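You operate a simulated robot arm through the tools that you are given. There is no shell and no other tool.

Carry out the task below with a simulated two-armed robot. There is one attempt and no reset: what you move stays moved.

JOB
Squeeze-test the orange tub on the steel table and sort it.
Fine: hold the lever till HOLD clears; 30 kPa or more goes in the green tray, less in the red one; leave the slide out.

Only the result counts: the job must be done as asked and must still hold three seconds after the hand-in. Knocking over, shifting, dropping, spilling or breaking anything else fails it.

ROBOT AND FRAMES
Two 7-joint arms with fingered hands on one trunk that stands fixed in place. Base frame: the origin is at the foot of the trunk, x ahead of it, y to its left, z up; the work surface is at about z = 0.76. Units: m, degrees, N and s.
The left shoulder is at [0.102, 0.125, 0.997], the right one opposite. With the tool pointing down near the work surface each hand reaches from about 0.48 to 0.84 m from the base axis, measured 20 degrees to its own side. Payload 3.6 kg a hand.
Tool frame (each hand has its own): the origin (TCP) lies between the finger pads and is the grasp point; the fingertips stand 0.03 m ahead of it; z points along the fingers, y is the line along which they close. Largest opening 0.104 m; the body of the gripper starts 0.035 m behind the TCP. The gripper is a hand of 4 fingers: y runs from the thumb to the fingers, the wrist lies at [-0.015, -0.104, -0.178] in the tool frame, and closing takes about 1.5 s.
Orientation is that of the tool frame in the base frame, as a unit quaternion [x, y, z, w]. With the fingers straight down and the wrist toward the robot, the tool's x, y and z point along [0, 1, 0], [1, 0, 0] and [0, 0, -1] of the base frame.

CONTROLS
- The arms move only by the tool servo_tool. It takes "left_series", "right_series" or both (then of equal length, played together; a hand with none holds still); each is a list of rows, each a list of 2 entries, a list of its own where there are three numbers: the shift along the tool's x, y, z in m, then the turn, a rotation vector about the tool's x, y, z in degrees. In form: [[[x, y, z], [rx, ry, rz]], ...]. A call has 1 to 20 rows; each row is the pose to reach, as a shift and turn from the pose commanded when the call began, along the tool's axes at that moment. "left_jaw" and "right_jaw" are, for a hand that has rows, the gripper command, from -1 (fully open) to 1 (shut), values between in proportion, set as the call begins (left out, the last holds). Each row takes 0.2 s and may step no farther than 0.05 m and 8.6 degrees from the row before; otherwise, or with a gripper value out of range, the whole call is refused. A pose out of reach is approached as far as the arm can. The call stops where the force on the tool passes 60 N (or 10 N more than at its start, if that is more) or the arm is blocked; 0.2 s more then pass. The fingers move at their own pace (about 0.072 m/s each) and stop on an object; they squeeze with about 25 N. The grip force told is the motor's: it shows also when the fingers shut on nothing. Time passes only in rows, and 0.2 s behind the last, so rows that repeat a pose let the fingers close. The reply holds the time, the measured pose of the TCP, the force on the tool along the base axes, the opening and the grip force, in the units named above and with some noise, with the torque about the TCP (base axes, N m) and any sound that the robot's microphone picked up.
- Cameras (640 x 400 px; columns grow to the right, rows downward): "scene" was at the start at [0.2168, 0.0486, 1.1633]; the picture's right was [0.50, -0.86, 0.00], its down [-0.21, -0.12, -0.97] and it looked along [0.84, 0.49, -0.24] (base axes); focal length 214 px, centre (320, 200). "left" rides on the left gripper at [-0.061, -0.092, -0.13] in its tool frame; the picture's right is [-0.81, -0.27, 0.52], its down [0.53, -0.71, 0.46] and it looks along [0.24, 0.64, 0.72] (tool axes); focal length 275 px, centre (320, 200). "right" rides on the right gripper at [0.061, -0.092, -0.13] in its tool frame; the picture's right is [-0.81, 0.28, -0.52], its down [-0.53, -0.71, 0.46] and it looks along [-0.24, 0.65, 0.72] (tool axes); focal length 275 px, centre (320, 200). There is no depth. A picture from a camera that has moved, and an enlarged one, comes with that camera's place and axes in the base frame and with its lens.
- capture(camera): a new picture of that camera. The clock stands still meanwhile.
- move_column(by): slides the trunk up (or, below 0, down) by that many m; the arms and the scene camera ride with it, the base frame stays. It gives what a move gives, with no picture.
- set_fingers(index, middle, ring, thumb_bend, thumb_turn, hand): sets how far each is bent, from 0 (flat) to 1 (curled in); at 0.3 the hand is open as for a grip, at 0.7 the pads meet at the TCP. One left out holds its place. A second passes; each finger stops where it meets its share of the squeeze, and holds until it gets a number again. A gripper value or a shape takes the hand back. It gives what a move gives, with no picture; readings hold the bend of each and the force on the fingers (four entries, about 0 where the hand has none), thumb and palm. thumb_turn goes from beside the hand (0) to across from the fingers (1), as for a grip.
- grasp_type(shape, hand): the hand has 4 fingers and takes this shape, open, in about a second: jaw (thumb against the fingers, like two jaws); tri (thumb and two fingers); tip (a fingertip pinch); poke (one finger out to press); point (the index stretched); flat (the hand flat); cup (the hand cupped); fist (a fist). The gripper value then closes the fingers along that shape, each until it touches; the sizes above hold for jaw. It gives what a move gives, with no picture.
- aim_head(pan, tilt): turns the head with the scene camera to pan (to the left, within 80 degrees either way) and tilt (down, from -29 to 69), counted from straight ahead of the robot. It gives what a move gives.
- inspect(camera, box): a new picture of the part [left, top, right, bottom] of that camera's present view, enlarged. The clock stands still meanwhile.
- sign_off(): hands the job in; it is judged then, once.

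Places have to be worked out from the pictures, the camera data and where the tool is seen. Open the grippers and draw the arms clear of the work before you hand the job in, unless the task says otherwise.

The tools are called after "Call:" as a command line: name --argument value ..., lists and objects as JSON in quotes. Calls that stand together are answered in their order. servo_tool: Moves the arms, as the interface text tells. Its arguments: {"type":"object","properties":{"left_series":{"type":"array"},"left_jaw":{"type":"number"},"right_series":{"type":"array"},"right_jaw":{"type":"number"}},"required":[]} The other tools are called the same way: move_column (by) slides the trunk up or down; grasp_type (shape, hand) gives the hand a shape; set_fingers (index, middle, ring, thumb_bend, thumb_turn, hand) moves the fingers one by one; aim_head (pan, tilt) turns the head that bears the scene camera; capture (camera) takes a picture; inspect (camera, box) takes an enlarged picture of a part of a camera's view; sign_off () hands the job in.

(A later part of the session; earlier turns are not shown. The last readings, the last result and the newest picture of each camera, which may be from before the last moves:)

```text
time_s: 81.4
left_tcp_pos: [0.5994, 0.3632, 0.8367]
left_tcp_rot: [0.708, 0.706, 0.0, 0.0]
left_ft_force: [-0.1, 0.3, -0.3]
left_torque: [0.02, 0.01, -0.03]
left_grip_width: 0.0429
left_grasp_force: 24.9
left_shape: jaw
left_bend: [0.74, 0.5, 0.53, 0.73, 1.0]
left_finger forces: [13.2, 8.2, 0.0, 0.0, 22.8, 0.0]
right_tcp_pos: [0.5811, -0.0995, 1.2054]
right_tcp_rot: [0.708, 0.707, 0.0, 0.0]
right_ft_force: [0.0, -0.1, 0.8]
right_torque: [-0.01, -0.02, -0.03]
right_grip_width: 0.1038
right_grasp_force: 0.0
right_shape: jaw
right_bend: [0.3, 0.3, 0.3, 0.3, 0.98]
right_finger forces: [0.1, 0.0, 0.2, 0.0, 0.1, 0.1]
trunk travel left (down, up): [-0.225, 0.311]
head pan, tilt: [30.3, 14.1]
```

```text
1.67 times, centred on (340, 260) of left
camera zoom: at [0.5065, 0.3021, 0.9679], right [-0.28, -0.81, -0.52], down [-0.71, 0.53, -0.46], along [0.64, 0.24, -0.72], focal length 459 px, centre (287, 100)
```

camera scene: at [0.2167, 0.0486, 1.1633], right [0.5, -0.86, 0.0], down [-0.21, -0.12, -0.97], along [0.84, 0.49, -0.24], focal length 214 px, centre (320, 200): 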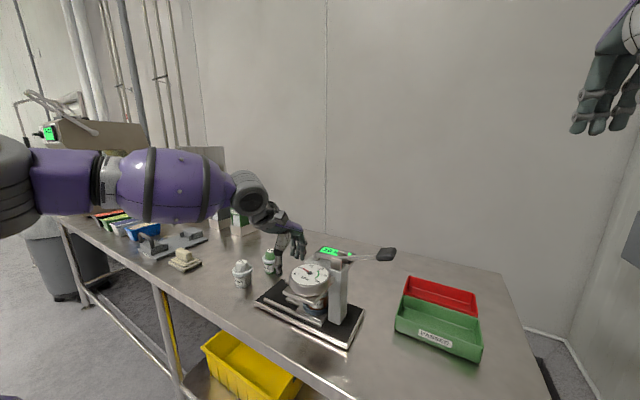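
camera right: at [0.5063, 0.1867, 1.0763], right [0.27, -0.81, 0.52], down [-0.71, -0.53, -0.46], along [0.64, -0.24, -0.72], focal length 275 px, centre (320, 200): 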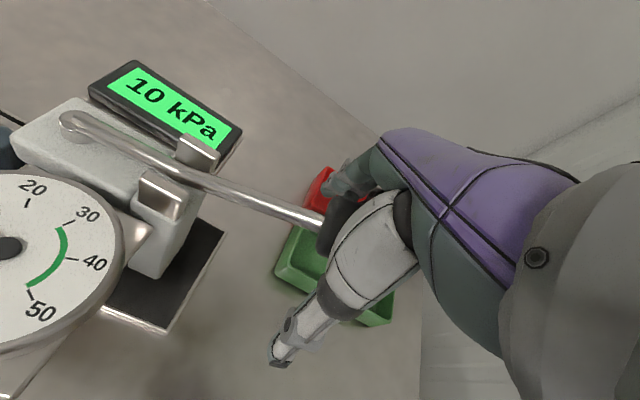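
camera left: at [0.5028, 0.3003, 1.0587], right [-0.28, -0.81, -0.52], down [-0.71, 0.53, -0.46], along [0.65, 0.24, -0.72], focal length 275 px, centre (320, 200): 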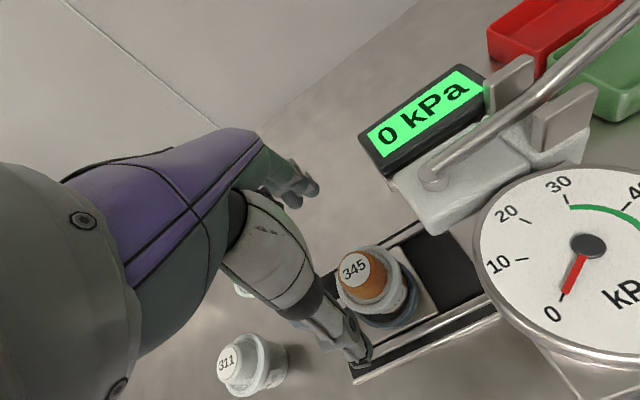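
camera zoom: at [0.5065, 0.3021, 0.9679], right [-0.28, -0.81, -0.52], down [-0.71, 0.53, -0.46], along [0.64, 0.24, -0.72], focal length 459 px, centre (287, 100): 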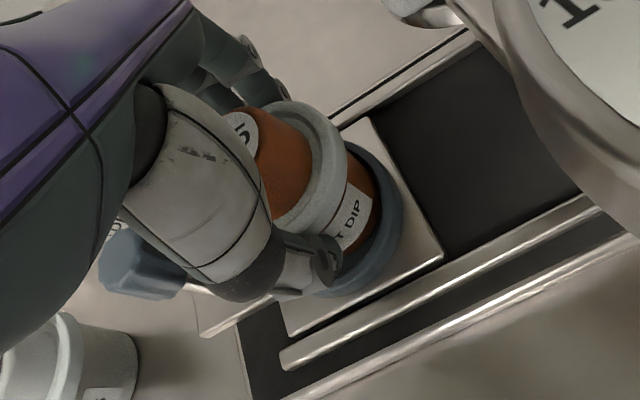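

Gripped (0.043 wide, 25 N). I'll lift straight up out of the cup.

Call:
servo_tool --left_series '[[[0, 0, -0.015], [0, 0, 0]], [[0, 0, -0.04], [0, 0, 0]], [[0, 0, -0.075], [0, 0, 0]], [[0, 0, -0.115], [0, 0, 0]], [[0, 0, -0.155], [0, 0, 0]], [[0, 0, -0.19], [0, 0, 0]], [[0, 0, -0.19], [0, 0, 0]]]'

Call:
capture --camera "left"

Call:
capture --camera "scene"

Call:
capture --camera "right"

```text
time_s: 83.0
left_tcp_pos: [0.5984, 0.3605, 1.0321]
left_tcp_rot: [0.707, 0.707, 0.0, 0.001]
left_ft_force: [-0.6, -0.2, -1.0]
left_torque: [-0.01, 0.0, -0.01]
left_grip_width: 0.0423
left_grasp_force: 25.1
left_shape: jaw
left_bend: [0.74, 0.5, 0.53, 0.73, 1.0]
left_finger forces: [13.3, 8.2, 0.0, 0.0, 22.5, 0.0]
right_tcp_pos: [0.5807, -0.1006, 1.2058]
right_tcp_rot: [0.708, 0.707, 0.0, -0.001]
right_ft_force: [1.3, -0.6, 0.6]
right_torque: [0.02, 0.02, -0.02]
right_grip_width: 0.1038
right_grasp_force: 0.1
right_shape: jaw
right_bend: [0.3, 0.3, 0.3, 0.3, 0.98]
right_finger forces: [0.0, 0.0, 0.1, 0.0, 0.0, 0.0]
trunk travel left (down, up): [-0.225, 0.311]
head pan, tilt: [30.3, 14.1]
```

```text
taken
camera left: at [0.5057, 0.299, 1.162], right [-0.28, -0.81, -0.52], down [-0.71, 0.53, -0.46], along [0.64, 0.24, -0.72], focal length 275 px, centre (320, 200)
```

left: 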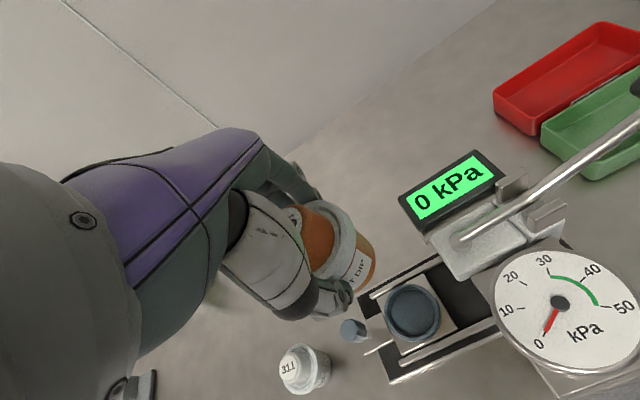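

```text
taken
camera scene: at [0.2169, 0.0487, 1.1632], right [0.5, -0.86, 0.0], down [-0.21, -0.12, -0.97], along [0.84, 0.49, -0.24], focal length 214 px, centre (320, 200)
```

scene: 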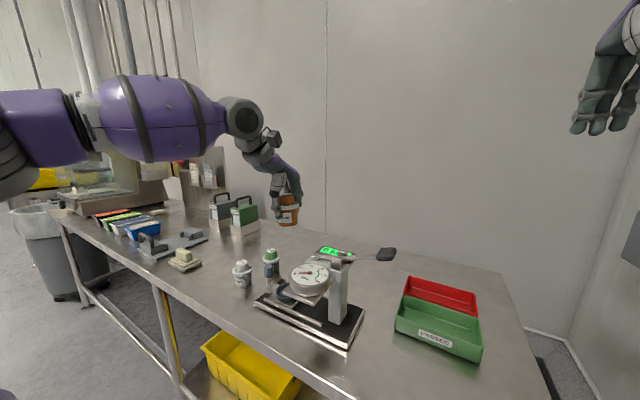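

```text
taken
camera right: at [0.4875, -0.0387, 1.3359], right [0.27, -0.81, 0.52], down [-0.71, -0.53, -0.46], along [0.64, -0.24, -0.72], focal length 275 px, centre (320, 200)
```

right: 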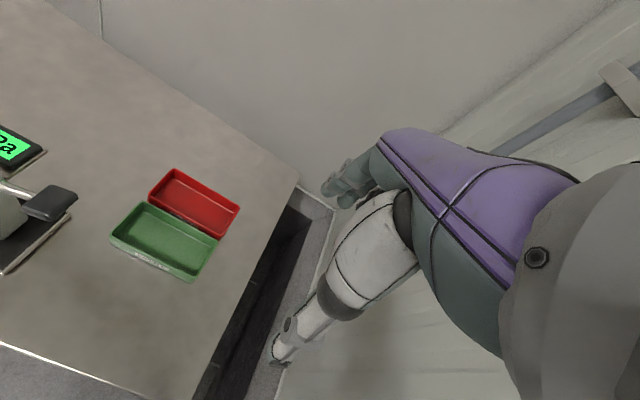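

The tub is held and the slide is out. Now I need the red tray's geometry, particularly rim height and inner width, so I'll zoom in on it.

Call:
inspect --camera "scene" --box '[380, 260, 500, 370]'

Call:
inspect --camera "right" --box '[90, 140, 270, 300]'

Call:
inspect --camera "left" --box '[470, 0, 640, 200]'

```text
3.64 times, centred on (440, 315) of scene
camera zoom: at [0.2169, 0.0487, 1.1632], right [0.5, -0.86, 0.0], down [-0.21, -0.12, -0.97], along [0.84, 0.49, -0.24], focal length 780 px, centre (-116, -218)
```

zoom: 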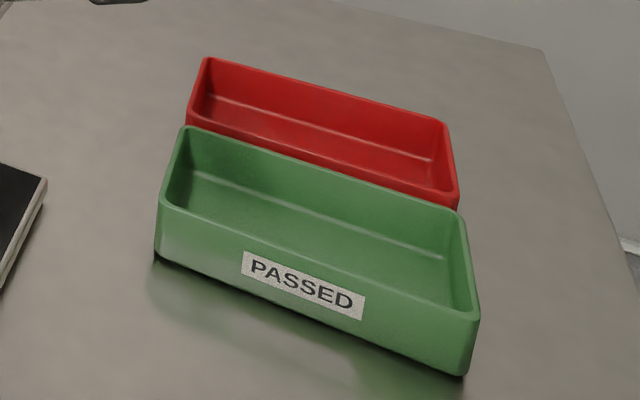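

```text
2.50 times, centred on (180, 220) of right
camera zoom: at [0.4875, -0.0387, 1.3359], right [0.27, -0.81, 0.52], down [-0.71, -0.53, -0.46], along [0.64, -0.24, -0.72], focal length 688 px, centre (670, 150)
```

zoom: 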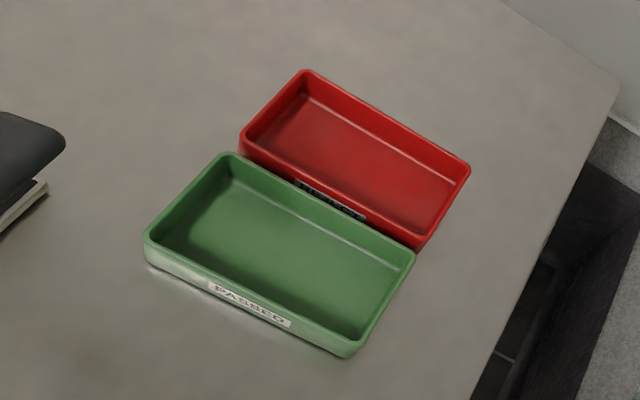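

```text
2.00 times, centred on (555, 100) of left
camera zoom: at [0.5057, 0.299, 1.162], right [-0.28, -0.81, -0.52], down [-0.71, 0.53, -0.46], along [0.64, 0.24, -0.72], focal length 551 px, centre (-150, 400)
```

zoom: 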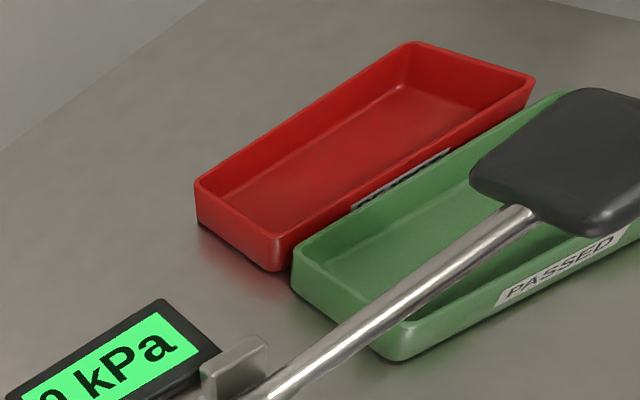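

The tray is only about 0.07 wide inside with its rim at z≈0.794, so with this low grip the fingers would press on its walls when opening. I'll set the tub back into the cup and re-grip higher, on the rim band, so the fingertips stay above the tray walls.

Call:
servo_tool --left_series '[[[0, 0, 0.04], [0, 0, 0]], [[0, 0, 0.08], [0, 0, 0]], [[0, 0, 0.12], [0, 0, 0]], [[0, 0, 0.15], [0, 0, 0]], [[0, 0, 0.17], [0, 0, 0]], [[0, 0, 0.17], [0, 0, 0]]]'

Call:
inspect --camera "left" --box '[240, 140, 440, 380]'

Call:
inspect --camera "scene" --box '[250, 235, 330, 295]'

```text
time_s: 84.4
left_tcp_pos: [0.5956, 0.3651, 0.8572]
left_tcp_rot: [0.708, 0.707, 0.0, 0.0]
left_ft_force: [0.0, -0.6, -1.3]
left_torque: [-0.03, -0.02, 0.01]
left_grip_width: 0.0425
left_grasp_force: 25.1
left_shape: jaw
left_bend: [0.74, 0.5, 0.53, 0.73, 1.0]
left_finger forces: [13.3, 8.1, 0.1, 0.0, 22.5, 0.0]
right_tcp_pos: [0.5803, -0.1002, 1.2043]
right_tcp_rot: [0.708, 0.706, 0.0, 0.0]
right_ft_force: [-0.3, 0.5, 0.8]
right_torque: [-0.01, -0.04, 0.01]
right_grip_width: 0.1037
right_grasp_force: 0.1
right_shape: jaw
right_bend: [0.3, 0.3, 0.3, 0.3, 0.98]
right_finger forces: [0.1, 0.0, 0.0, 0.1, 0.0, 0.0]
trunk travel left (down, up): [-0.225, 0.311]
head pan, tilt: [30.3, 14.1]
```

```text
1.67 times, centred on (340, 260) of left
camera zoom: at [0.5045, 0.304, 0.9885], right [-0.28, -0.81, -0.52], down [-0.71, 0.53, -0.46], along [0.64, 0.24, -0.72], focal length 459 px, centre (287, 100)
```

zoom: 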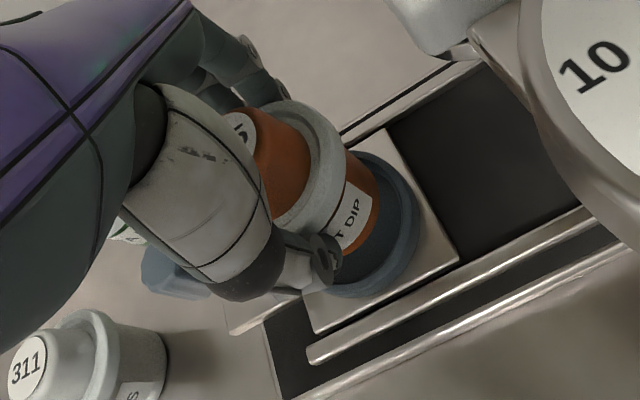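

```text
6.67 times, centred on (290, 265) of scene
camera zoom: at [0.2168, 0.0486, 1.1633], right [0.5, -0.86, 0.0], down [-0.21, -0.12, -0.97], along [0.84, 0.49, -0.24], focal length 1430 px, centre (520, -233)
```

zoom: 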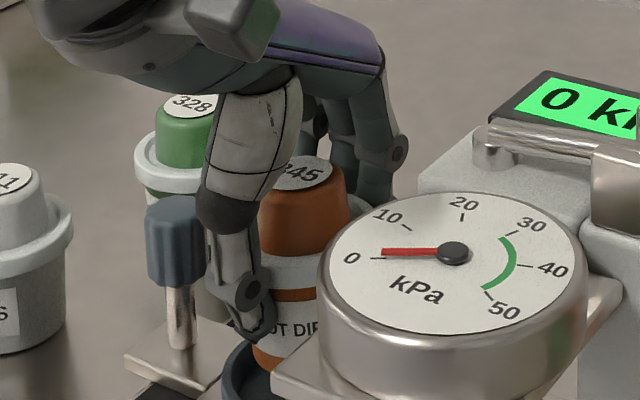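

Aligned with the cup. I'll lower the last 2 cm to where it was resting.

Call:
servo_tool --left_series '[[[0, 0, 0.006], [0, 0, 0]], [[0, 0, 0.012], [0, 0, 0]], [[0, 0, 0.017], [0, 0, 0]], [[0, 0, 0.0205], [0, 0, 0]], [[0, 0, 0.0205], [0, 0, 0]]]'

```text
time_s: 85.6
left_tcp_pos: [0.5979, 0.3627, 0.8363]
left_tcp_rot: [0.708, 0.706, 0.001, 0.001]
left_ft_force: [0.9, -0.6, 1.0]
left_torque: [0.03, -0.01, 0.04]
left_grip_width: 0.0427
left_grasp_force: 25.3
left_shape: jaw
left_bend: [0.74, 0.5, 0.53, 0.73, 1.0]
left_finger forces: [13.6, 8.2, 0.1, 0.0, 22.8, 0.0]
right_tcp_pos: [0.5808, -0.0999, 1.2033]
right_tcp_rot: [0.708, 0.706, 0.0, 0.0]
right_ft_force: [-0.2, 0.3, -1.0]
right_torque: [-0.03, 0.0, 0.01]
right_grip_width: 0.1039
right_grasp_force: 0.0
right_shape: jaw
right_bend: [0.3, 0.3, 0.3, 0.3, 0.98]
right_finger forces: [0.0, 0.0, 0.0, 0.0, 0.0, 0.0]
trunk travel left (down, up): [-0.225, 0.311]
head pan, tilt: [30.3, 14.1]
```

The tub touches the cup floor (vertical force turned slightly positive). I'll open, raise the hand 12 mm, and close again around the rim band.

Call:
servo_tool --left_series '[[[0, 0, 0], [0, 0, 0]], [[0, 0, 0], [0, 0, 0]], [[0, 0, 0], [0, 0, 0]], [[0, 0, 0], [0, 0, 0]], [[0, 0, 0], [0, 0, 0]], [[0, 0, -0.006], [0, 0, 0]], [[0, 0, -0.012], [0, 0, 0]], [[0, 0, -0.012], [0, 0, 0]]]' --left_jaw -0.7

Call:
servo_tool --left_series '[[[0, 0, 0], [0, 0, 0]], [[0, 0, 0], [0, 0, 0]], [[0, 0, 0], [0, 0, 0]], [[0, 0, 0], [0, 0, 0]], [[0, 0, 0], [0, 0, 0]], [[0, 0, 0], [0, 0, 0]], [[0, 0, 0], [0, 0, 0]]]' --left_jaw 0.3

Call:
inspect --camera "left" --box '[240, 140, 440, 380]'

Call:
inspect --camera "scene" --box '[250, 235, 330, 295]'

```text
time_s: 87.4
left_tcp_pos: [0.5981, 0.3641, 0.8479]
left_tcp_rot: [0.707, 0.707, -0.001, 0.0]
left_ft_force: [-0.5, 0.2, 1.0]
left_torque: [-0.05, -0.02, 0.03]
left_grip_width: 0.0883
left_grasp_force: 0.0
left_shape: jaw
left_bend: [0.27, 0.33, 0.31, 0.44, 0.99]
left_finger forces: [0.0, 0.0, 0.0, 0.0, 0.0, 0.0]
right_tcp_pos: [0.5805, -0.1004, 1.2045]
right_tcp_rot: [0.708, 0.706, -0.001, 0.0]
right_ft_force: [0.5, -0.2, 0.2]
right_torque: [0.02, -0.01, -0.01]
right_grip_width: 0.1035
right_grasp_force: 0.1
right_shape: jaw
right_bend: [0.3, 0.3, 0.3, 0.3, 0.98]
right_finger forces: [0.1, 0.0, 0.0, 0.0, 0.0, 0.0]
trunk travel left (down, up): [-0.225, 0.311]
head pan, tilt: [30.3, 14.1]
```

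```text
time_s: 89.0
left_tcp_pos: [0.5978, 0.3635, 0.8478]
left_tcp_rot: [0.708, 0.706, 0.0, 0.0]
left_ft_force: [0.4, 0.5, -0.5]
left_torque: [-0.01, 0.01, 0.04]
left_grip_width: 0.0501
left_grasp_force: 24.8
left_shape: jaw
left_bend: [0.74, 0.46, 0.48, 0.73, 1.0]
left_finger forces: [13.8, 6.8, 0.0, 0.1, 22.0, 0.0]
right_tcp_pos: [0.5805, -0.1, 1.204]
right_tcp_rot: [0.708, 0.706, 0.0, 0.0]
right_ft_force: [-0.4, -0.4, -0.3]
right_torque: [-0.01, -0.04, -0.01]
right_grip_width: 0.1039
right_grasp_force: 0.0
right_shape: jaw
right_bend: [0.3, 0.3, 0.3, 0.3, 0.98]
right_finger forces: [0.0, 0.0, 0.1, 0.1, 0.0, 0.1]
trunk travel left (down, up): [-0.225, 0.311]
head pan, tilt: [30.3, 14.1]
```

```text
1.67 times, centred on (340, 260) of left
camera zoom: at [0.5063, 0.3023, 0.9793], right [-0.28, -0.81, -0.52], down [-0.71, 0.53, -0.46], along [0.64, 0.24, -0.72], focal length 459 px, centre (287, 100)
```

zoom: 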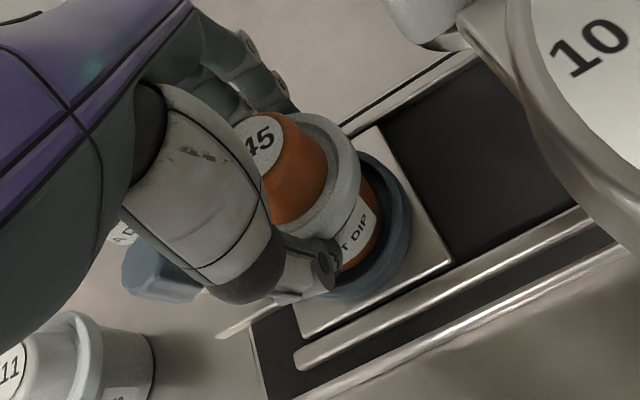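

```text
6.67 times, centred on (290, 265) of scene
camera zoom: at [0.2168, 0.0486, 1.1632], right [0.5, -0.86, 0.0], down [-0.21, -0.12, -0.97], along [0.84, 0.49, -0.24], focal length 1430 px, centre (520, -233)
```

zoom: 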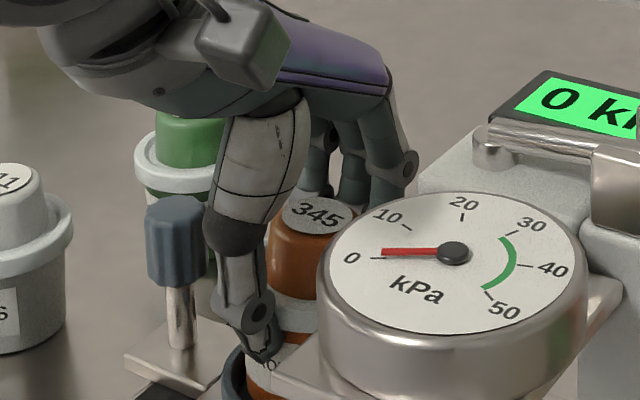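

The grip is now 0.050 wide, on the rim. I'll lift a few centimetres slowly and check stability.

Call:
servo_tool --left_series '[[[0, 0, -0.005], [0, 0, 0]], [[0, 0, -0.015], [0, 0, 0]], [[0, 0, -0.03], [0, 0, 0]], [[0, 0, -0.05], [0, 0, 0]], [[0, 0, -0.05], [0, 0, 0]]]'

Call:
inspect --camera "left" --box '[240, 140, 440, 380]'

Call:
inspect --camera "scene" --box '[250, 215, 330, 275]'

```text
time_s: 90.2
left_tcp_pos: [0.5989, 0.3643, 0.8969]
left_tcp_rot: [0.708, 0.706, 0.0, 0.0]
left_ft_force: [0.6, 0.2, -0.9]
left_torque: [0.01, -0.02, 0.0]
left_grip_width: 0.0497
left_grasp_force: 25.0
left_shape: jaw
left_bend: [0.74, 0.46, 0.48, 0.73, 1.0]
left_finger forces: [13.6, 6.6, 0.0, 0.1, 21.8, 0.1]
right_tcp_pos: [0.5805, -0.099, 1.2042]
right_tcp_rot: [0.708, 0.706, 0.0, -0.001]
right_ft_force: [-0.4, -0.5, -0.1]
right_torque: [0.01, 0.0, -0.01]
right_grip_width: 0.1037
right_grasp_force: 0.1
right_shape: jaw
right_bend: [0.3, 0.3, 0.3, 0.3, 0.98]
right_finger forces: [0.1, 0.1, 0.0, 0.0, 0.1, 0.1]
trunk travel left (down, up): [-0.225, 0.311]
head pan, tilt: [30.3, 14.1]
```

```text
1.67 times, centred on (340, 260) of left
camera zoom: at [0.5061, 0.3026, 1.0297], right [-0.28, -0.81, -0.52], down [-0.71, 0.53, -0.45], along [0.64, 0.24, -0.72], focal length 459 px, centre (287, 100)
```

zoom: 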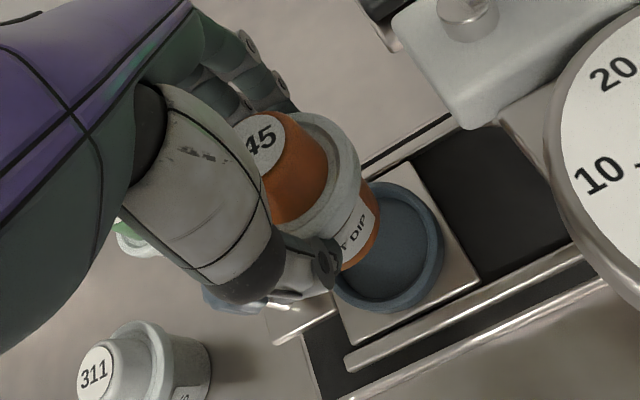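

```text
6.67 times, centred on (290, 245) of scene
camera zoom: at [0.217, 0.0487, 1.1632], right [0.5, -0.86, 0.0], down [-0.21, -0.12, -0.97], along [0.84, 0.49, -0.24], focal length 1430 px, centre (520, -100)
```

zoom: 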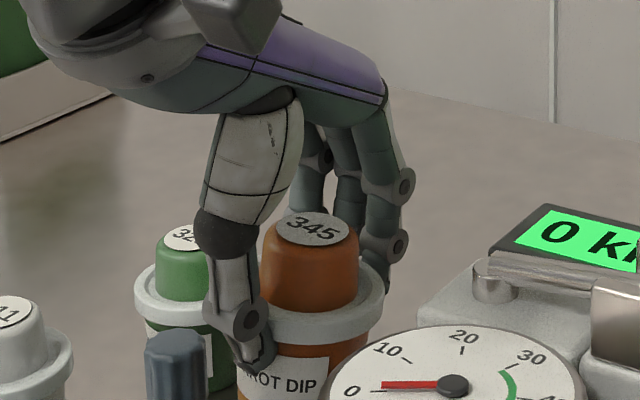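

The tub hangs upright from the rim. Before carrying it over, I'll move the right arm further right to (0.60, −0.30) so that the left arm has room at the trays.

Call:
servo_tool --right_series '[[[-0.035, 0.004, 0.01], [0, 0, 0]], [[-0.07, 0.008, 0.02], [0, 0, 0]], [[-0.105, 0.012, 0.03], [0, 0, 0]], [[-0.14, 0.016, 0.04], [0, 0, 0]], [[-0.175, 0.02, 0.05], [0, 0, 0]], [[-0.2, 0.02, 0.05], [0, 0, 0]], [[-0.2, 0.02, 0.05], [0, 0, 0]]]'

Call:
servo_tool --left_series '[[[0, 0, -0.04], [0, 0, 0]], [[0, 0, -0.08], [0, 0, 0]], [[0, 0, -0.12], [0, 0, 0]], [[0, 0, -0.16], [0, 0, 0]], [[0, 0, -0.19], [0, 0, 0]], [[0, 0, -0.19], [0, 0, 0]]]'

Call:
capture --camera "scene"

```text
time_s: 91.8
left_tcp_pos: [0.5981, 0.3643, 0.8991]
left_tcp_rot: [0.708, 0.707, 0.0, 0.0]
left_ft_force: [0.3, -0.4, -0.8]
left_torque: [0.02, 0.0, 0.0]
left_grip_width: 0.0503
left_grasp_force: 24.6
left_shape: jaw
left_bend: [0.74, 0.46, 0.48, 0.73, 1.0]
left_finger forces: [13.5, 6.6, 0.0, 0.0, 22.0, 0.0]
right_tcp_pos: [0.6, -0.3015, 1.152]
right_tcp_rot: [0.708, 0.706, 0.0, 0.0]
right_ft_force: [0.0, 0.7, -0.2]
right_torque: [0.0, -0.03, -0.04]
right_grip_width: 0.1036
right_grasp_force: 0.1
right_shape: jaw
right_bend: [0.3, 0.3, 0.3, 0.3, 0.98]
right_finger forces: [0.1, 0.0, 0.1, 0.1, 0.1, 0.1]
trunk travel left (down, up): [-0.225, 0.311]
head pan, tilt: [30.3, 14.1]
```

```text
time_s: 93.2
left_tcp_pos: [0.6, 0.3644, 1.0887]
left_tcp_rot: [0.707, 0.707, -0.001, 0.0]
left_ft_force: [0.5, -0.3, -0.7]
left_torque: [0.0, 0.01, 0.0]
left_grip_width: 0.0497
left_grasp_force: 24.8
left_shape: jaw
left_bend: [0.74, 0.46, 0.48, 0.73, 1.0]
left_finger forces: [13.2, 6.7, 0.0, 0.0, 22.1, 0.0]
right_tcp_pos: [0.6005, -0.3007, 1.1517]
right_tcp_rot: [0.707, 0.707, 0.0, 0.0]
right_ft_force: [0.0, -0.2, -0.3]
right_torque: [-0.02, 0.03, 0.0]
right_grip_width: 0.1037
right_grasp_force: 0.0
right_shape: jaw
right_bend: [0.3, 0.3, 0.3, 0.3, 0.98]
right_finger forces: [0.1, 0.0, 0.0, 0.0, 0.1, 0.0]
trunk travel left (down, up): [-0.225, 0.311]
head pan, tilt: [30.3, 14.1]
```

```text
taken
camera scene: at [0.2169, 0.0487, 1.1632], right [0.5, -0.86, 0.0], down [-0.21, -0.12, -0.97], along [0.84, 0.49, -0.24], focal length 214 px, centre (320, 200)
```

scene: 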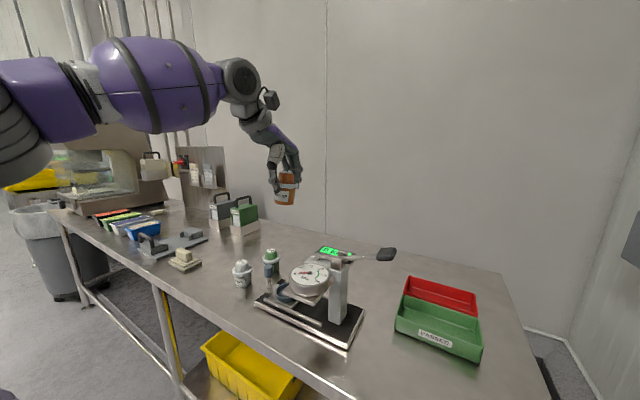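

The tub hangs steady. I'll swing forward around the tester first, to (0.775, 0.22, 1.02), staying high, and check the arm posture.

Call:
servo_tool --left_series '[[[-0.02, 0.025, 0.005], [0, 0, 0]], [[-0.045, 0.055, 0.015], [0, 0, 0]], [[-0.07, 0.085, 0.028], [0, 0, 0]], [[-0.095, 0.115, 0.041], [0, 0, 0]], [[-0.12, 0.145, 0.054], [0, 0, 0]], [[-0.144, 0.175, 0.067], [0, 0, 0]], [[-0.144, 0.175, 0.067], [0, 0, 0]]]'

Call:
capture --camera "scene"

Call:
capture --camera "left"

Call:
capture --camera "right"

```text
time_s: 94.8
left_tcp_pos: [0.714, 0.2313, 0.9927]
left_tcp_rot: [0.704, 0.71, 0.005, -0.003]
left_ft_force: [0.1, 0.0, -0.9]
left_torque: [0.01, 0.04, -0.02]
left_grip_width: 0.0481
left_grasp_force: 25.1
left_shape: jaw
left_bend: [0.74, 0.48, 0.48, 0.73, 1.0]
left_finger forces: [12.9, 5.9, 0.0, 0.0, 21.0, 0.0]
left hand out of reach, approached as far as the arm can: row 5, 6, 7
right_tcp_pos: [0.602, -0.3023, 1.1511]
right_tcp_rot: [0.708, 0.707, 0.0, 0.001]
right_ft_force: [0.2, 0.5, -0.1]
right_torque: [-0.01, 0.06, 0.02]
right_grip_width: 0.1037
right_grasp_force: 0.1
right_shape: jaw
right_bend: [0.3, 0.3, 0.3, 0.3, 0.98]
right_finger forces: [0.0, 0.0, 0.0, 0.1, 0.0, 0.0]
trunk travel left (down, up): [-0.225, 0.311]
head pan, tilt: [30.3, 14.1]
```

```text
taken
camera scene: at [0.2175, 0.048, 1.1631], right [0.5, -0.86, 0.0], down [-0.21, -0.12, -0.97], along [0.84, 0.49, -0.24], focal length 214 px, centre (320, 200)
```

scene: 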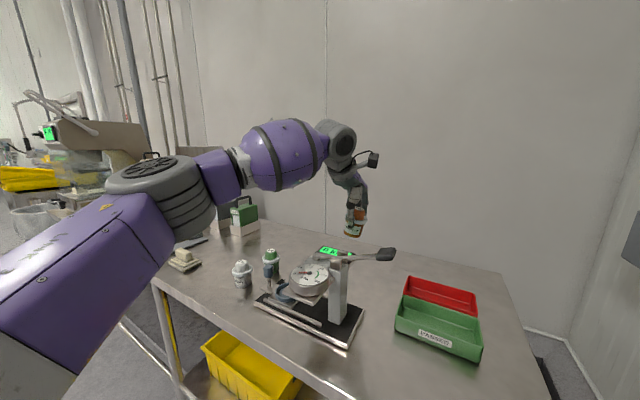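

```text
taken
camera left: at [0.6225, 0.1674, 1.1247], right [-0.27, -0.81, -0.53], down [-0.72, 0.53, -0.45], along [0.64, 0.26, -0.72], focal length 275 px, centre (320, 200)
```

left: 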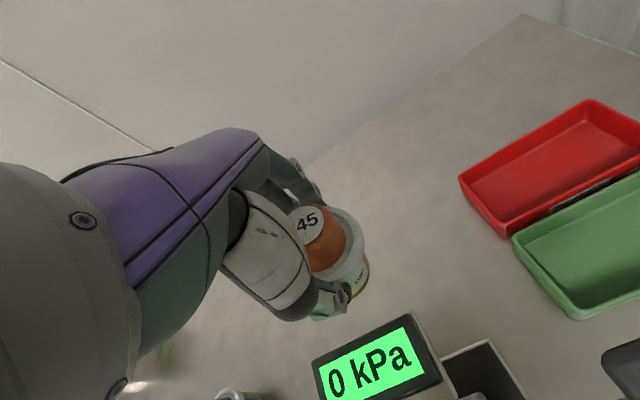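

```text
taken
camera right: at [0.508, -0.2407, 1.2831], right [0.27, -0.81, 0.52], down [-0.71, -0.53, -0.46], along [0.64, -0.24, -0.72], focal length 275 px, centre (320, 200)
```

right: 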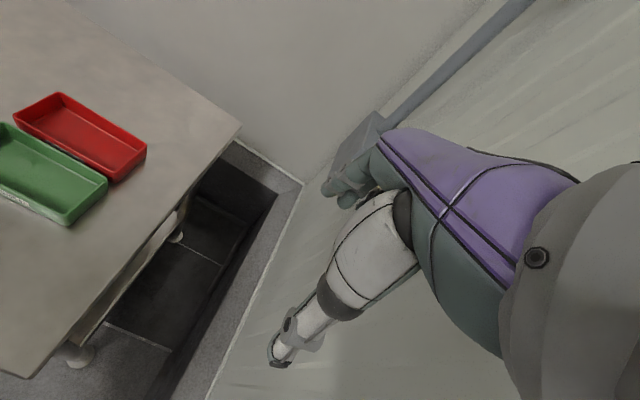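

The arm ran out of reach while high up and forward (now at 0.714, 0.231, 0.993). Reach is better lower, so I'll move toward the tray at a lower height, staying well clear of the lever.

Call:
servo_tool --left_series '[[[-0.03, -0.03, 0.02], [0, 0, 0]], [[-0.065, -0.035, 0.035], [0, 0, 0]], [[-0.1, -0.035, 0.05], [0, 0, 0]], [[-0.135, -0.035, 0.065], [0, 0, 0]], [[-0.165, -0.035, 0.08], [0, 0, 0]], [[-0.19, -0.035, 0.09], [0, 0, 0]], [[-0.19, -0.035, 0.09], [0, 0, 0]]]'

Call:
capture --camera "scene"

Call:
capture --camera "left"

```text
time_s: 96.4
left_tcp_pos: [0.6821, 0.1312, 0.9365]
left_tcp_rot: [0.708, 0.707, 0.0, 0.0]
left_ft_force: [0.1, 0.5, -0.9]
left_torque: [-0.04, 0.01, 0.0]
left_grip_width: 0.0462
left_grasp_force: 24.8
left_shape: jaw
left_bend: [0.74, 0.48, 0.48, 0.73, 1.0]
left_finger forces: [12.0, 5.2, 0.1, 0.0, 21.5, 0.1]
left hand out of reach, approached as far as the arm can: row 4, 5, 6, 7
right_tcp_pos: [0.601, -0.3009, 1.1517]
right_tcp_rot: [0.707, 0.707, 0.001, 0.0]
right_ft_force: [0.3, 0.1, 0.0]
right_torque: [-0.03, -0.02, -0.03]
right_grip_width: 0.1036
right_grasp_force: 0.1
right_shape: jaw
right_bend: [0.3, 0.3, 0.3, 0.3, 0.98]
right_finger forces: [0.0, 0.0, 0.0, 0.0, 0.1, 0.0]
trunk travel left (down, up): [-0.225, 0.311]
head pan, tilt: [30.3, 14.1]
```

```text
taken
camera scene: at [0.217, 0.0486, 1.1632], right [0.5, -0.86, 0.0], down [-0.21, -0.12, -0.97], along [0.84, 0.49, -0.24], focal length 214 px, centre (320, 200)
```

scene: 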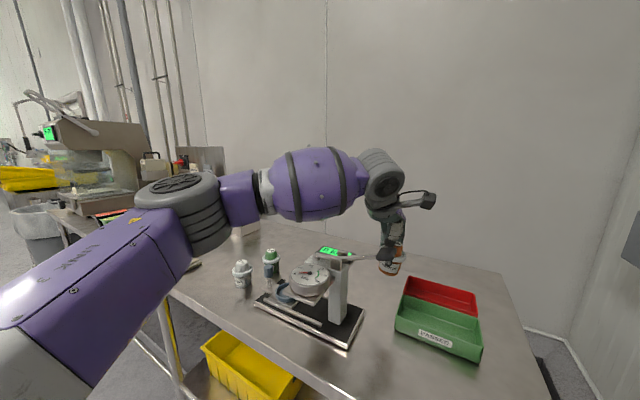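

```text
taken
camera left: at [0.5911, 0.0685, 1.0681], right [-0.28, -0.81, -0.52], down [-0.71, 0.53, -0.46], along [0.64, 0.24, -0.72], focal length 275 px, centre (320, 200)
```

left: 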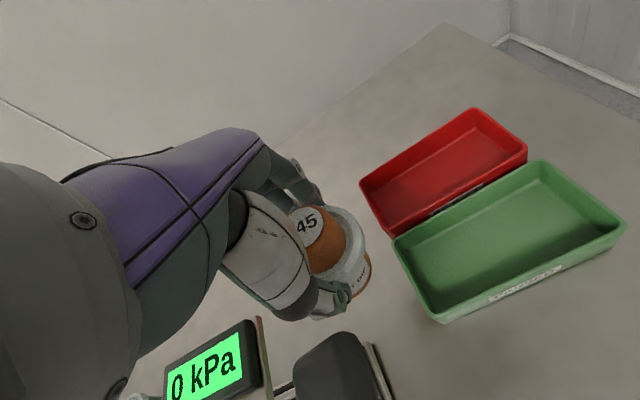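

The left arm can't reach the trays past y≈0.1 without its forearm coming over the lever, so the right hand should place the tub. First I'll raise and retract the left hand with the tub, then test the right hand's reach over the red tray.

Call:
servo_tool --left_series '[[[0.005, 0, -0.035], [0, 0, 0]], [[0.015, -0.005, -0.07], [0, 0, 0]], [[0.035, -0.015, -0.105], [0, 0, 0]], [[0.06, -0.03, -0.135], [0, 0, 0]], [[0.09, -0.045, -0.145], [0, 0, 0]], [[0.12, -0.06, -0.145], [0, 0, 0]], [[0.12, -0.06, -0.145], [0, 0, 0]]]'

Call:
servo_tool --right_series '[[[0.035, 0.015, 0.02], [0, 0, -3]], [[0.07, 0.03, 0.04], [0, 0, -6]], [[0.105, 0.045, 0.06], [0, 0, -9]], [[0.14, 0.06, 0.08], [0, 0, -12]], [[0.17, 0.075, 0.1], [0, 0, -15]], [[0.2, 0.09, 0.12], [0, 0, -18]], [[0.2, 0.09, 0.12], [0, 0, -18]]]'

Call:
capture --camera "right"

Call:
capture --camera "scene"

```text
time_s: 98.0
left_tcp_pos: [0.6164, 0.2522, 1.0764]
left_tcp_rot: [0.708, 0.707, -0.001, 0.0]
left_ft_force: [-0.8, 0.3, -1.2]
left_torque: [0.01, 0.01, 0.02]
left_grip_width: 0.0462
left_grasp_force: 25.4
left_shape: jaw
left_bend: [0.74, 0.49, 0.48, 0.73, 1.0]
left_finger forces: [11.9, 5.5, 0.0, 0.1, 21.9, 0.1]
right_tcp_pos: [0.5996, -0.3005, 1.1526]
right_tcp_rot: [0.708, 0.707, 0.0, 0.0]
right_ft_force: [0.7, -1.0, -0.6]
right_torque: [-0.06, 0.02, -0.01]
right_grip_width: 0.104
right_grasp_force: 0.0
right_shape: jaw
right_bend: [0.3, 0.3, 0.3, 0.3, 0.98]
right_finger forces: [0.0, 0.0, 0.0, 0.1, 0.1, 0.0]
trunk travel left (down, up): [-0.225, 0.311]
head pan, tilt: [30.3, 14.1]
```

```text
time_s: 99.6
left_tcp_pos: [0.6169, 0.2517, 1.0783]
left_tcp_rot: [0.708, 0.707, 0.0, 0.0]
left_ft_force: [-0.2, -0.6, -1.2]
left_torque: [0.02, -0.01, 0.05]
left_grip_width: 0.0461
left_grasp_force: 25.3
left_shape: jaw
left_bend: [0.74, 0.49, 0.48, 0.73, 1.0]
left_finger forces: [12.1, 5.5, 0.0, 0.0, 21.9, 0.0]
right_tcp_pos: [0.6921, -0.0994, 1.0339]
right_tcp_rot: [0.588, 0.809, 0.0, 0.0]
right_ft_force: [0.3, 0.1, -0.6]
right_torque: [0.01, 0.01, -0.01]
right_grip_width: 0.1036
right_grasp_force: 0.2
right_shape: jaw
right_bend: [0.3, 0.3, 0.3, 0.3, 0.98]
right_finger forces: [0.0, 0.0, 0.0, 0.0, 0.0, 0.0]
trunk travel left (down, up): [-0.225, 0.311]
head pan, tilt: [30.3, 14.1]
```

```text
taken
camera right: at [0.584, -0.0689, 1.1653], right [0.51, -0.69, 0.52], down [-0.51, -0.73, -0.46], along [0.69, -0.03, -0.72], focal length 275 px, centre (320, 200)
```

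right: 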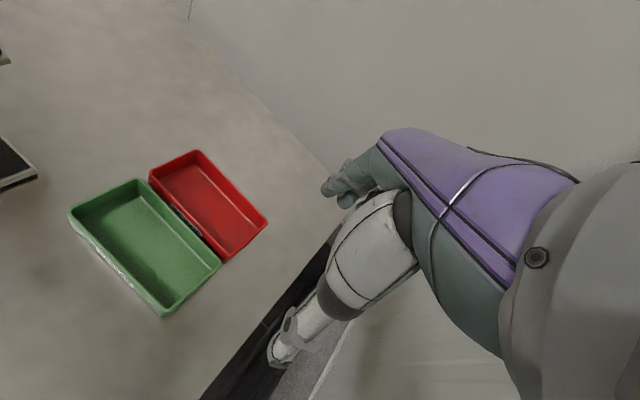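

```text
taken
camera scene: at [0.2167, 0.0485, 1.1633], right [0.5, -0.86, 0.0], down [-0.21, -0.12, -0.97], along [0.84, 0.49, -0.24], focal length 214 px, centre (320, 200)
```

scene: 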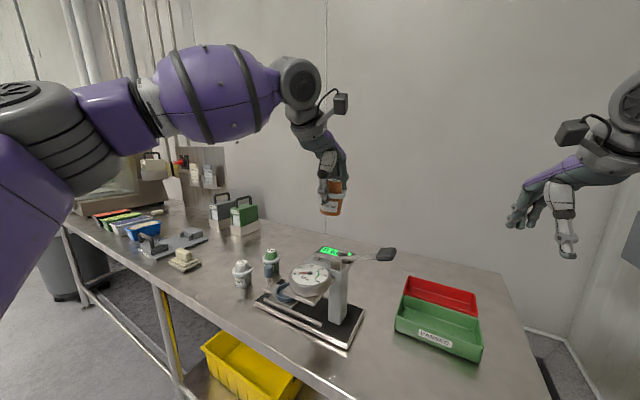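

The right hand reaches (0.69, −0.10) fine with an 18° yaw. However the left grip width drifted from 0.050 to 0.046, so I'll check the tub in the left hand.

Call:
inspect --camera "scene" --box '[290, 130, 370, 230]'

Call:
capture --camera "left"

```text
4.00 times, centred on (330, 180) of scene
camera zoom: at [0.2167, 0.0485, 1.1633], right [0.5, -0.86, 0.0], down [-0.21, -0.12, -0.97], along [0.84, 0.49, -0.24], focal length 858 px, centre (280, 280)
```

zoom: 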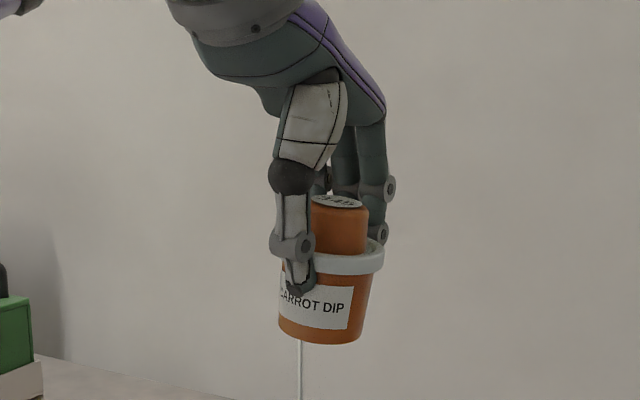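

```text
taken
camera left: at [0.5243, 0.1897, 1.2086], right [-0.28, -0.81, -0.52], down [-0.71, 0.53, -0.46], along [0.65, 0.24, -0.72], focal length 275 px, centre (320, 200)
```

left: 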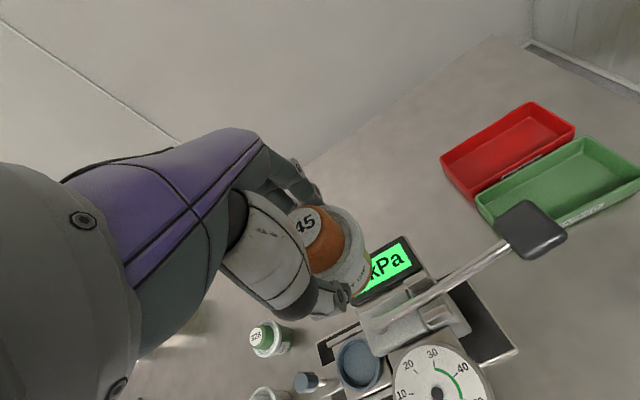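

The tub has tilted slightly in the rim grip, which is slowly slipping. I'll take it straight back to the cup, set it down and re-grip lower, where the hold was stable.

Call:
servo_tool --left_series '[[[0.035, -0.006, 0], [0, 0, 0]], [[0.07, -0.012, 0.01], [0, 0, 0]], [[0.1, -0.017, 0.04], [0, 0, 0]], [[0.112, -0.018, 0.08], [0, 0, 0]], [[0.112, -0.018, 0.12], [0, 0, 0]], [[0.112, -0.018, 0.16], [0, 0, 0]], [[0.112, -0.018, 0.19], [0, 0, 0]], [[0.112, -0.018, 0.2], [0, 0, 0]], [[0.112, -0.018, 0.2], [0, 0, 0]]]'

Call:
inspect --camera "left" --box '[240, 140, 440, 380]'

Call:
inspect --camera "scene" --box '[250, 225, 330, 285]'

```text
time_s: 101.6
left_tcp_pos: [0.5978, 0.364, 0.8766]
left_tcp_rot: [0.707, 0.707, 0.0, 0.0]
left_ft_force: [-0.3, -0.4, -1.4]
left_torque: [0.0, 0.02, 0.02]
left_grip_width: 0.046
left_grasp_force: 25.1
left_shape: jaw
left_bend: [0.74, 0.49, 0.48, 0.73, 1.0]
left_finger forces: [12.0, 5.7, 0.0, 0.0, 21.8, 0.0]
right_tcp_pos: [0.6914, -0.0989, 1.0329]
right_tcp_rot: [0.589, 0.808, 0.001, 0.0]
right_ft_force: [-0.1, -0.9, 0.4]
right_torque: [-0.01, -0.03, 0.02]
right_grip_width: 0.1036
right_grasp_force: 0.1
right_shape: jaw
right_bend: [0.3, 0.3, 0.3, 0.3, 0.98]
right_finger forces: [0.0, 0.1, 0.0, 0.0, 0.1, 0.1]
trunk travel left (down, up): [-0.225, 0.311]
head pan, tilt: [30.3, 14.1]
```

```text
1.67 times, centred on (340, 260) of left
camera zoom: at [0.506, 0.3026, 1.0083], right [-0.28, -0.81, -0.52], down [-0.71, 0.53, -0.46], along [0.64, 0.24, -0.72], focal length 459 px, centre (287, 100)
```

zoom: 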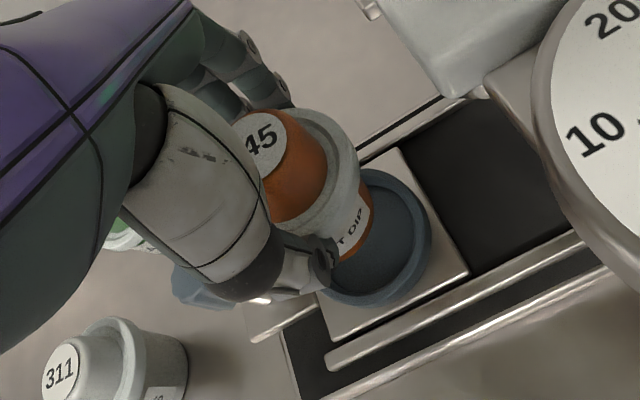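

```text
6.67 times, centred on (290, 255) of scene
camera zoom: at [0.2168, 0.0486, 1.1632], right [0.5, -0.86, 0.0], down [-0.21, -0.12, -0.97], along [0.84, 0.49, -0.24], focal length 1430 px, centre (520, -167)
```

zoom: 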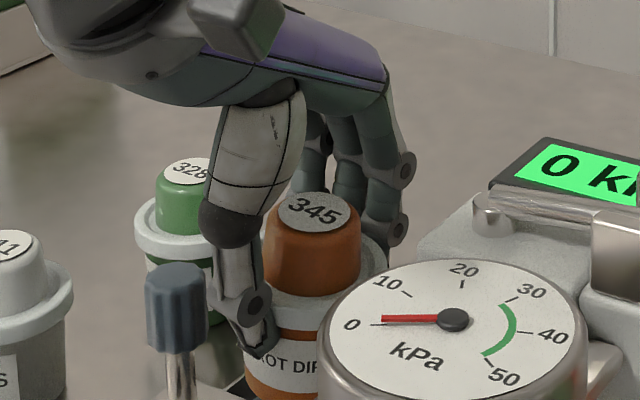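

The tub is over the cup with just a small tilt. I'll lower it gently until contact.

Call:
servo_tool --left_series '[[[0, 0, 0.008], [0, 0, 0]], [[0, 0, 0.016], [0, 0, 0]], [[0, 0, 0.022], [0, 0, 0]], [[0, 0, 0.026], [0, 0, 0]], [[0, 0, 0.029], [0, 0, 0]], [[0, 0, 0.029], [0, 0, 0]]]'

```text
time_s: 103.0
left_tcp_pos: [0.5985, 0.364, 0.8507]
left_tcp_rot: [0.708, 0.707, 0.001, 0.001]
left_ft_force: [-1.2, -1.6, 2.8]
left_torque: [0.02, -0.01, 0.02]
left_grip_width: 0.0458
left_grasp_force: 24.9
left_shape: jaw
left_bend: [0.74, 0.49, 0.48, 0.73, 1.0]
left_finger forces: [11.6, 5.4, 0.0, 0.1, 22.6, 0.0]
right_tcp_pos: [0.6914, -0.0991, 1.0339]
right_tcp_rot: [0.588, 0.809, 0.0, 0.0]
right_ft_force: [0.1, -0.8, 0.5]
right_torque: [0.04, -0.01, -0.01]
right_grip_width: 0.1037
right_grasp_force: 0.1
right_shape: jaw
right_bend: [0.3, 0.3, 0.3, 0.3, 0.98]
right_finger forces: [0.1, 0.0, 0.0, 0.0, 0.1, 0.0]
trunk travel left (down, up): [-0.225, 0.311]
head pan, tilt: [30.3, 14.1]
```

Contact is made. I'll open the hand so the tub settles flat in the cup, then look.

Call:
servo_tool --left_series '[[[0, 0, 0], [0, 0, 0]], [[0, 0, 0], [0, 0, 0]], [[0, 0, 0], [0, 0, 0]], [[0, 0, 0], [0, 0, 0]], [[0, 0, 0], [0, 0, 0]]]' --left_jaw -0.8

Call:
inspect --camera "left" --box '[240, 140, 440, 380]'

```text
time_s: 104.2
left_tcp_pos: [0.5984, 0.3637, 0.8508]
left_tcp_rot: [0.708, 0.706, 0.0, 0.0]
left_ft_force: [0.5, -0.4, -0.2]
left_torque: [0.0, 0.02, -0.02]
left_grip_width: 0.0934
left_grasp_force: 0.1
left_shape: jaw
left_bend: [0.29, 0.32, 0.3, 0.35, 0.98]
left_finger forces: [0.0, 0.0, 0.0, 0.0, 0.0, 0.1]
right_tcp_pos: [0.6911, -0.0984, 1.0348]
right_tcp_rot: [0.588, 0.809, 0.0, 0.0]
right_ft_force: [-0.4, 0.1, -0.1]
right_torque: [0.01, 0.04, 0.01]
right_grip_width: 0.1038
right_grasp_force: 0.1
right_shape: jaw
right_bend: [0.3, 0.3, 0.3, 0.3, 0.98]
right_finger forces: [0.0, 0.1, 0.0, 0.0, 0.0, 0.0]
trunk travel left (down, up): [-0.225, 0.311]
head pan, tilt: [30.3, 14.1]
```

```text
1.67 times, centred on (340, 260) of left
camera zoom: at [0.5058, 0.3026, 0.9824], right [-0.28, -0.81, -0.52], down [-0.71, 0.53, -0.46], along [0.65, 0.24, -0.72], focal length 459 px, centre (287, 100)
```

zoom: 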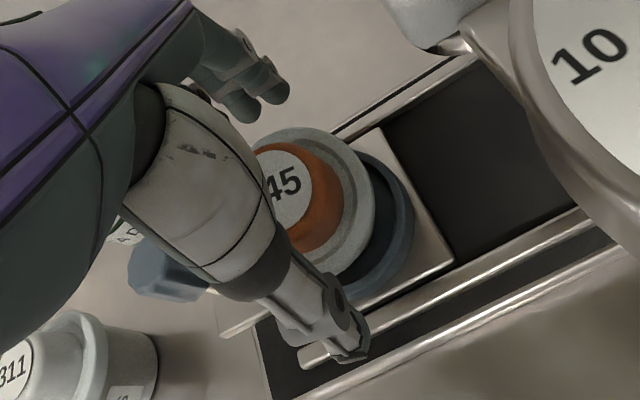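

The tub looks tilted in the cup now; I'll look from the scene camera.

Call:
inspect --camera "scene" --box '[250, 235, 330, 295]'

Call:
inspect --camera "left" --box '[300, 200, 420, 340]'

```text
6.67 times, centred on (290, 265) of scene
camera zoom: at [0.2168, 0.0486, 1.1632], right [0.5, -0.86, 0.0], down [-0.21, -0.12, -0.97], along [0.84, 0.49, -0.24], focal length 1430 px, centre (520, -233)
```

zoom: 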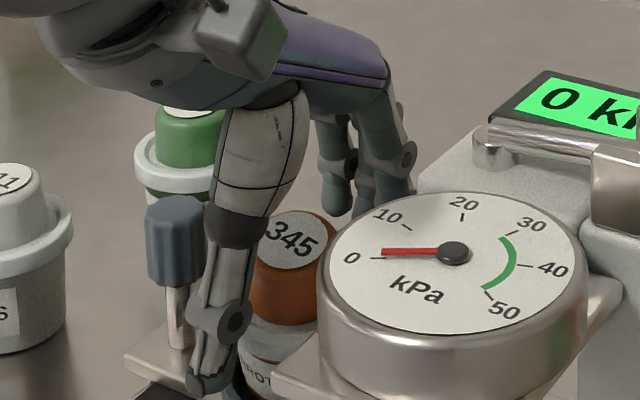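

```text
2.86 times, centred on (360, 270) of left
camera zoom: at [0.5058, 0.3026, 0.9824], right [-0.28, -0.81, -0.52], down [-0.71, 0.53, -0.46], along [0.65, 0.24, -0.72], focal length 786 px, centre (206, 0)
```

zoom: 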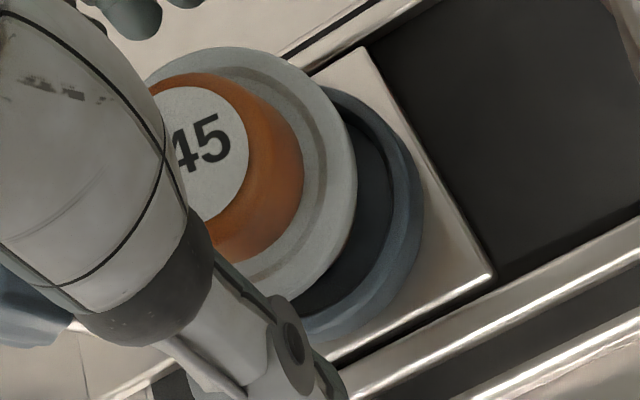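

The tub leans about 16° toward the robot: its far edge sits on the cup ring. Thumb and fingers are on exactly those two sides, so I'll lower slightly and close to clamp it upright again.

Call:
servo_tool --left_series '[[[0, 0, 0.004], [0, 0, 0]], [[0, 0, 0.008], [0, 0, 0]], [[0, 0, 0.01], [0, 0, 0]], [[0, 0, 0.01], [0, 0, 0]]]'

Call:
servo_tool --left_series '[[[0, 0, 0], [0, 0, 0]], [[0, 0, 0], [0, 0, 0]], [[0, 0, 0], [0, 0, 0]], [[0, 0, 0], [0, 0, 0]], [[0, 0, 0], [0, 0, 0]], [[0, 0, 0], [0, 0, 0]], [[0, 0, 0], [0, 0, 0]]]' --left_jaw 0.3

Call:
inspect --camera "left" --box '[240, 140, 440, 380]'

Call:
inspect --camera "scene" --box '[250, 235, 330, 295]'

```text
time_s: 105.2
left_tcp_pos: [0.5988, 0.3629, 0.8389]
left_tcp_rot: [0.708, 0.707, 0.0, 0.0]
left_ft_force: [1.0, -0.4, -1.2]
left_torque: [0.02, -0.03, 0.01]
left_grip_width: 0.0937
left_grasp_force: 0.1
left_shape: jaw
left_bend: [0.29, 0.32, 0.3, 0.35, 0.98]
left_finger forces: [0.0, 0.0, 0.0, 0.0, 0.0, 0.1]
right_tcp_pos: [0.6909, -0.0988, 1.0338]
right_tcp_rot: [0.589, 0.808, 0.0, 0.001]
right_ft_force: [0.9, 0.2, -0.9]
right_torque: [-0.01, 0.03, -0.01]
right_grip_width: 0.1037
right_grasp_force: 0.0
right_shape: jaw
right_bend: [0.3, 0.3, 0.3, 0.3, 0.98]
right_finger forces: [0.1, 0.0, 0.1, 0.1, 0.0, 0.0]
trunk travel left (down, up): [-0.225, 0.311]
head pan, tilt: [30.3, 14.1]
```

```text
time_s: 106.8
left_tcp_pos: [0.5972, 0.3643, 0.8386]
left_tcp_rot: [0.707, 0.707, 0.0, 0.0]
left_ft_force: [-0.4, 0.0, -0.2]
left_torque: [-0.04, -0.03, -0.01]
left_grip_width: 0.0441
left_grasp_force: 0.0
left_shape: jaw
left_bend: [0.74, 0.49, 0.48, 0.71, 1.0]
left_finger forces: [2.5, 2.2, 0.0, 0.0, 4.6, 0.0]
right_tcp_pos: [0.6911, -0.0985, 1.033]
right_tcp_rot: [0.588, 0.809, 0.0, 0.0]
right_ft_force: [-0.5, -0.2, -0.6]
right_torque: [0.0, 0.01, 0.0]
right_grip_width: 0.1037
right_grasp_force: 0.0
right_shape: jaw
right_bend: [0.3, 0.3, 0.3, 0.3, 0.98]
right_finger forces: [0.0, 0.0, 0.0, 0.0, 0.0, 0.1]
trunk travel left (down, up): [-0.225, 0.311]
head pan, tilt: [30.3, 14.1]
```

```text
1.67 times, centred on (340, 260) of left
camera zoom: at [0.5055, 0.3021, 0.9712], right [-0.28, -0.81, -0.52], down [-0.71, 0.53, -0.46], along [0.65, 0.24, -0.72], focal length 459 px, centre (287, 100)
```

zoom: 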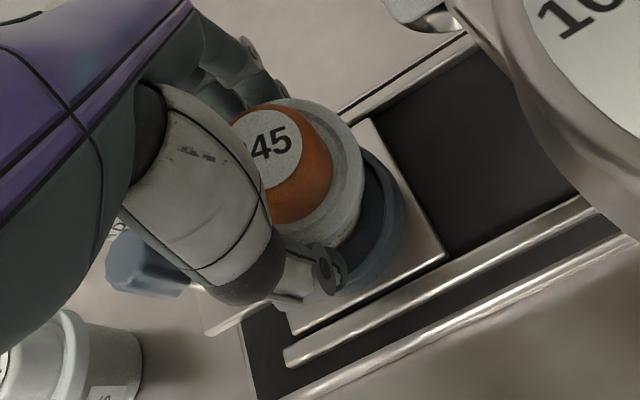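

```text
6.67 times, centred on (290, 265) of scene
camera zoom: at [0.2167, 0.0485, 1.1633], right [0.5, -0.86, 0.0], down [-0.21, -0.12, -0.97], along [0.84, 0.49, -0.24], focal length 1430 px, centre (520, -233)
```

zoom: 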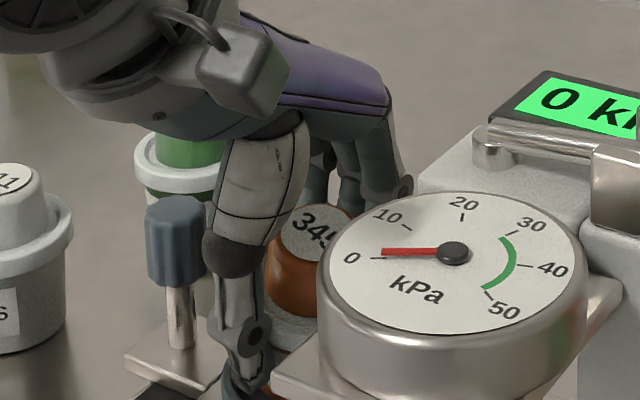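

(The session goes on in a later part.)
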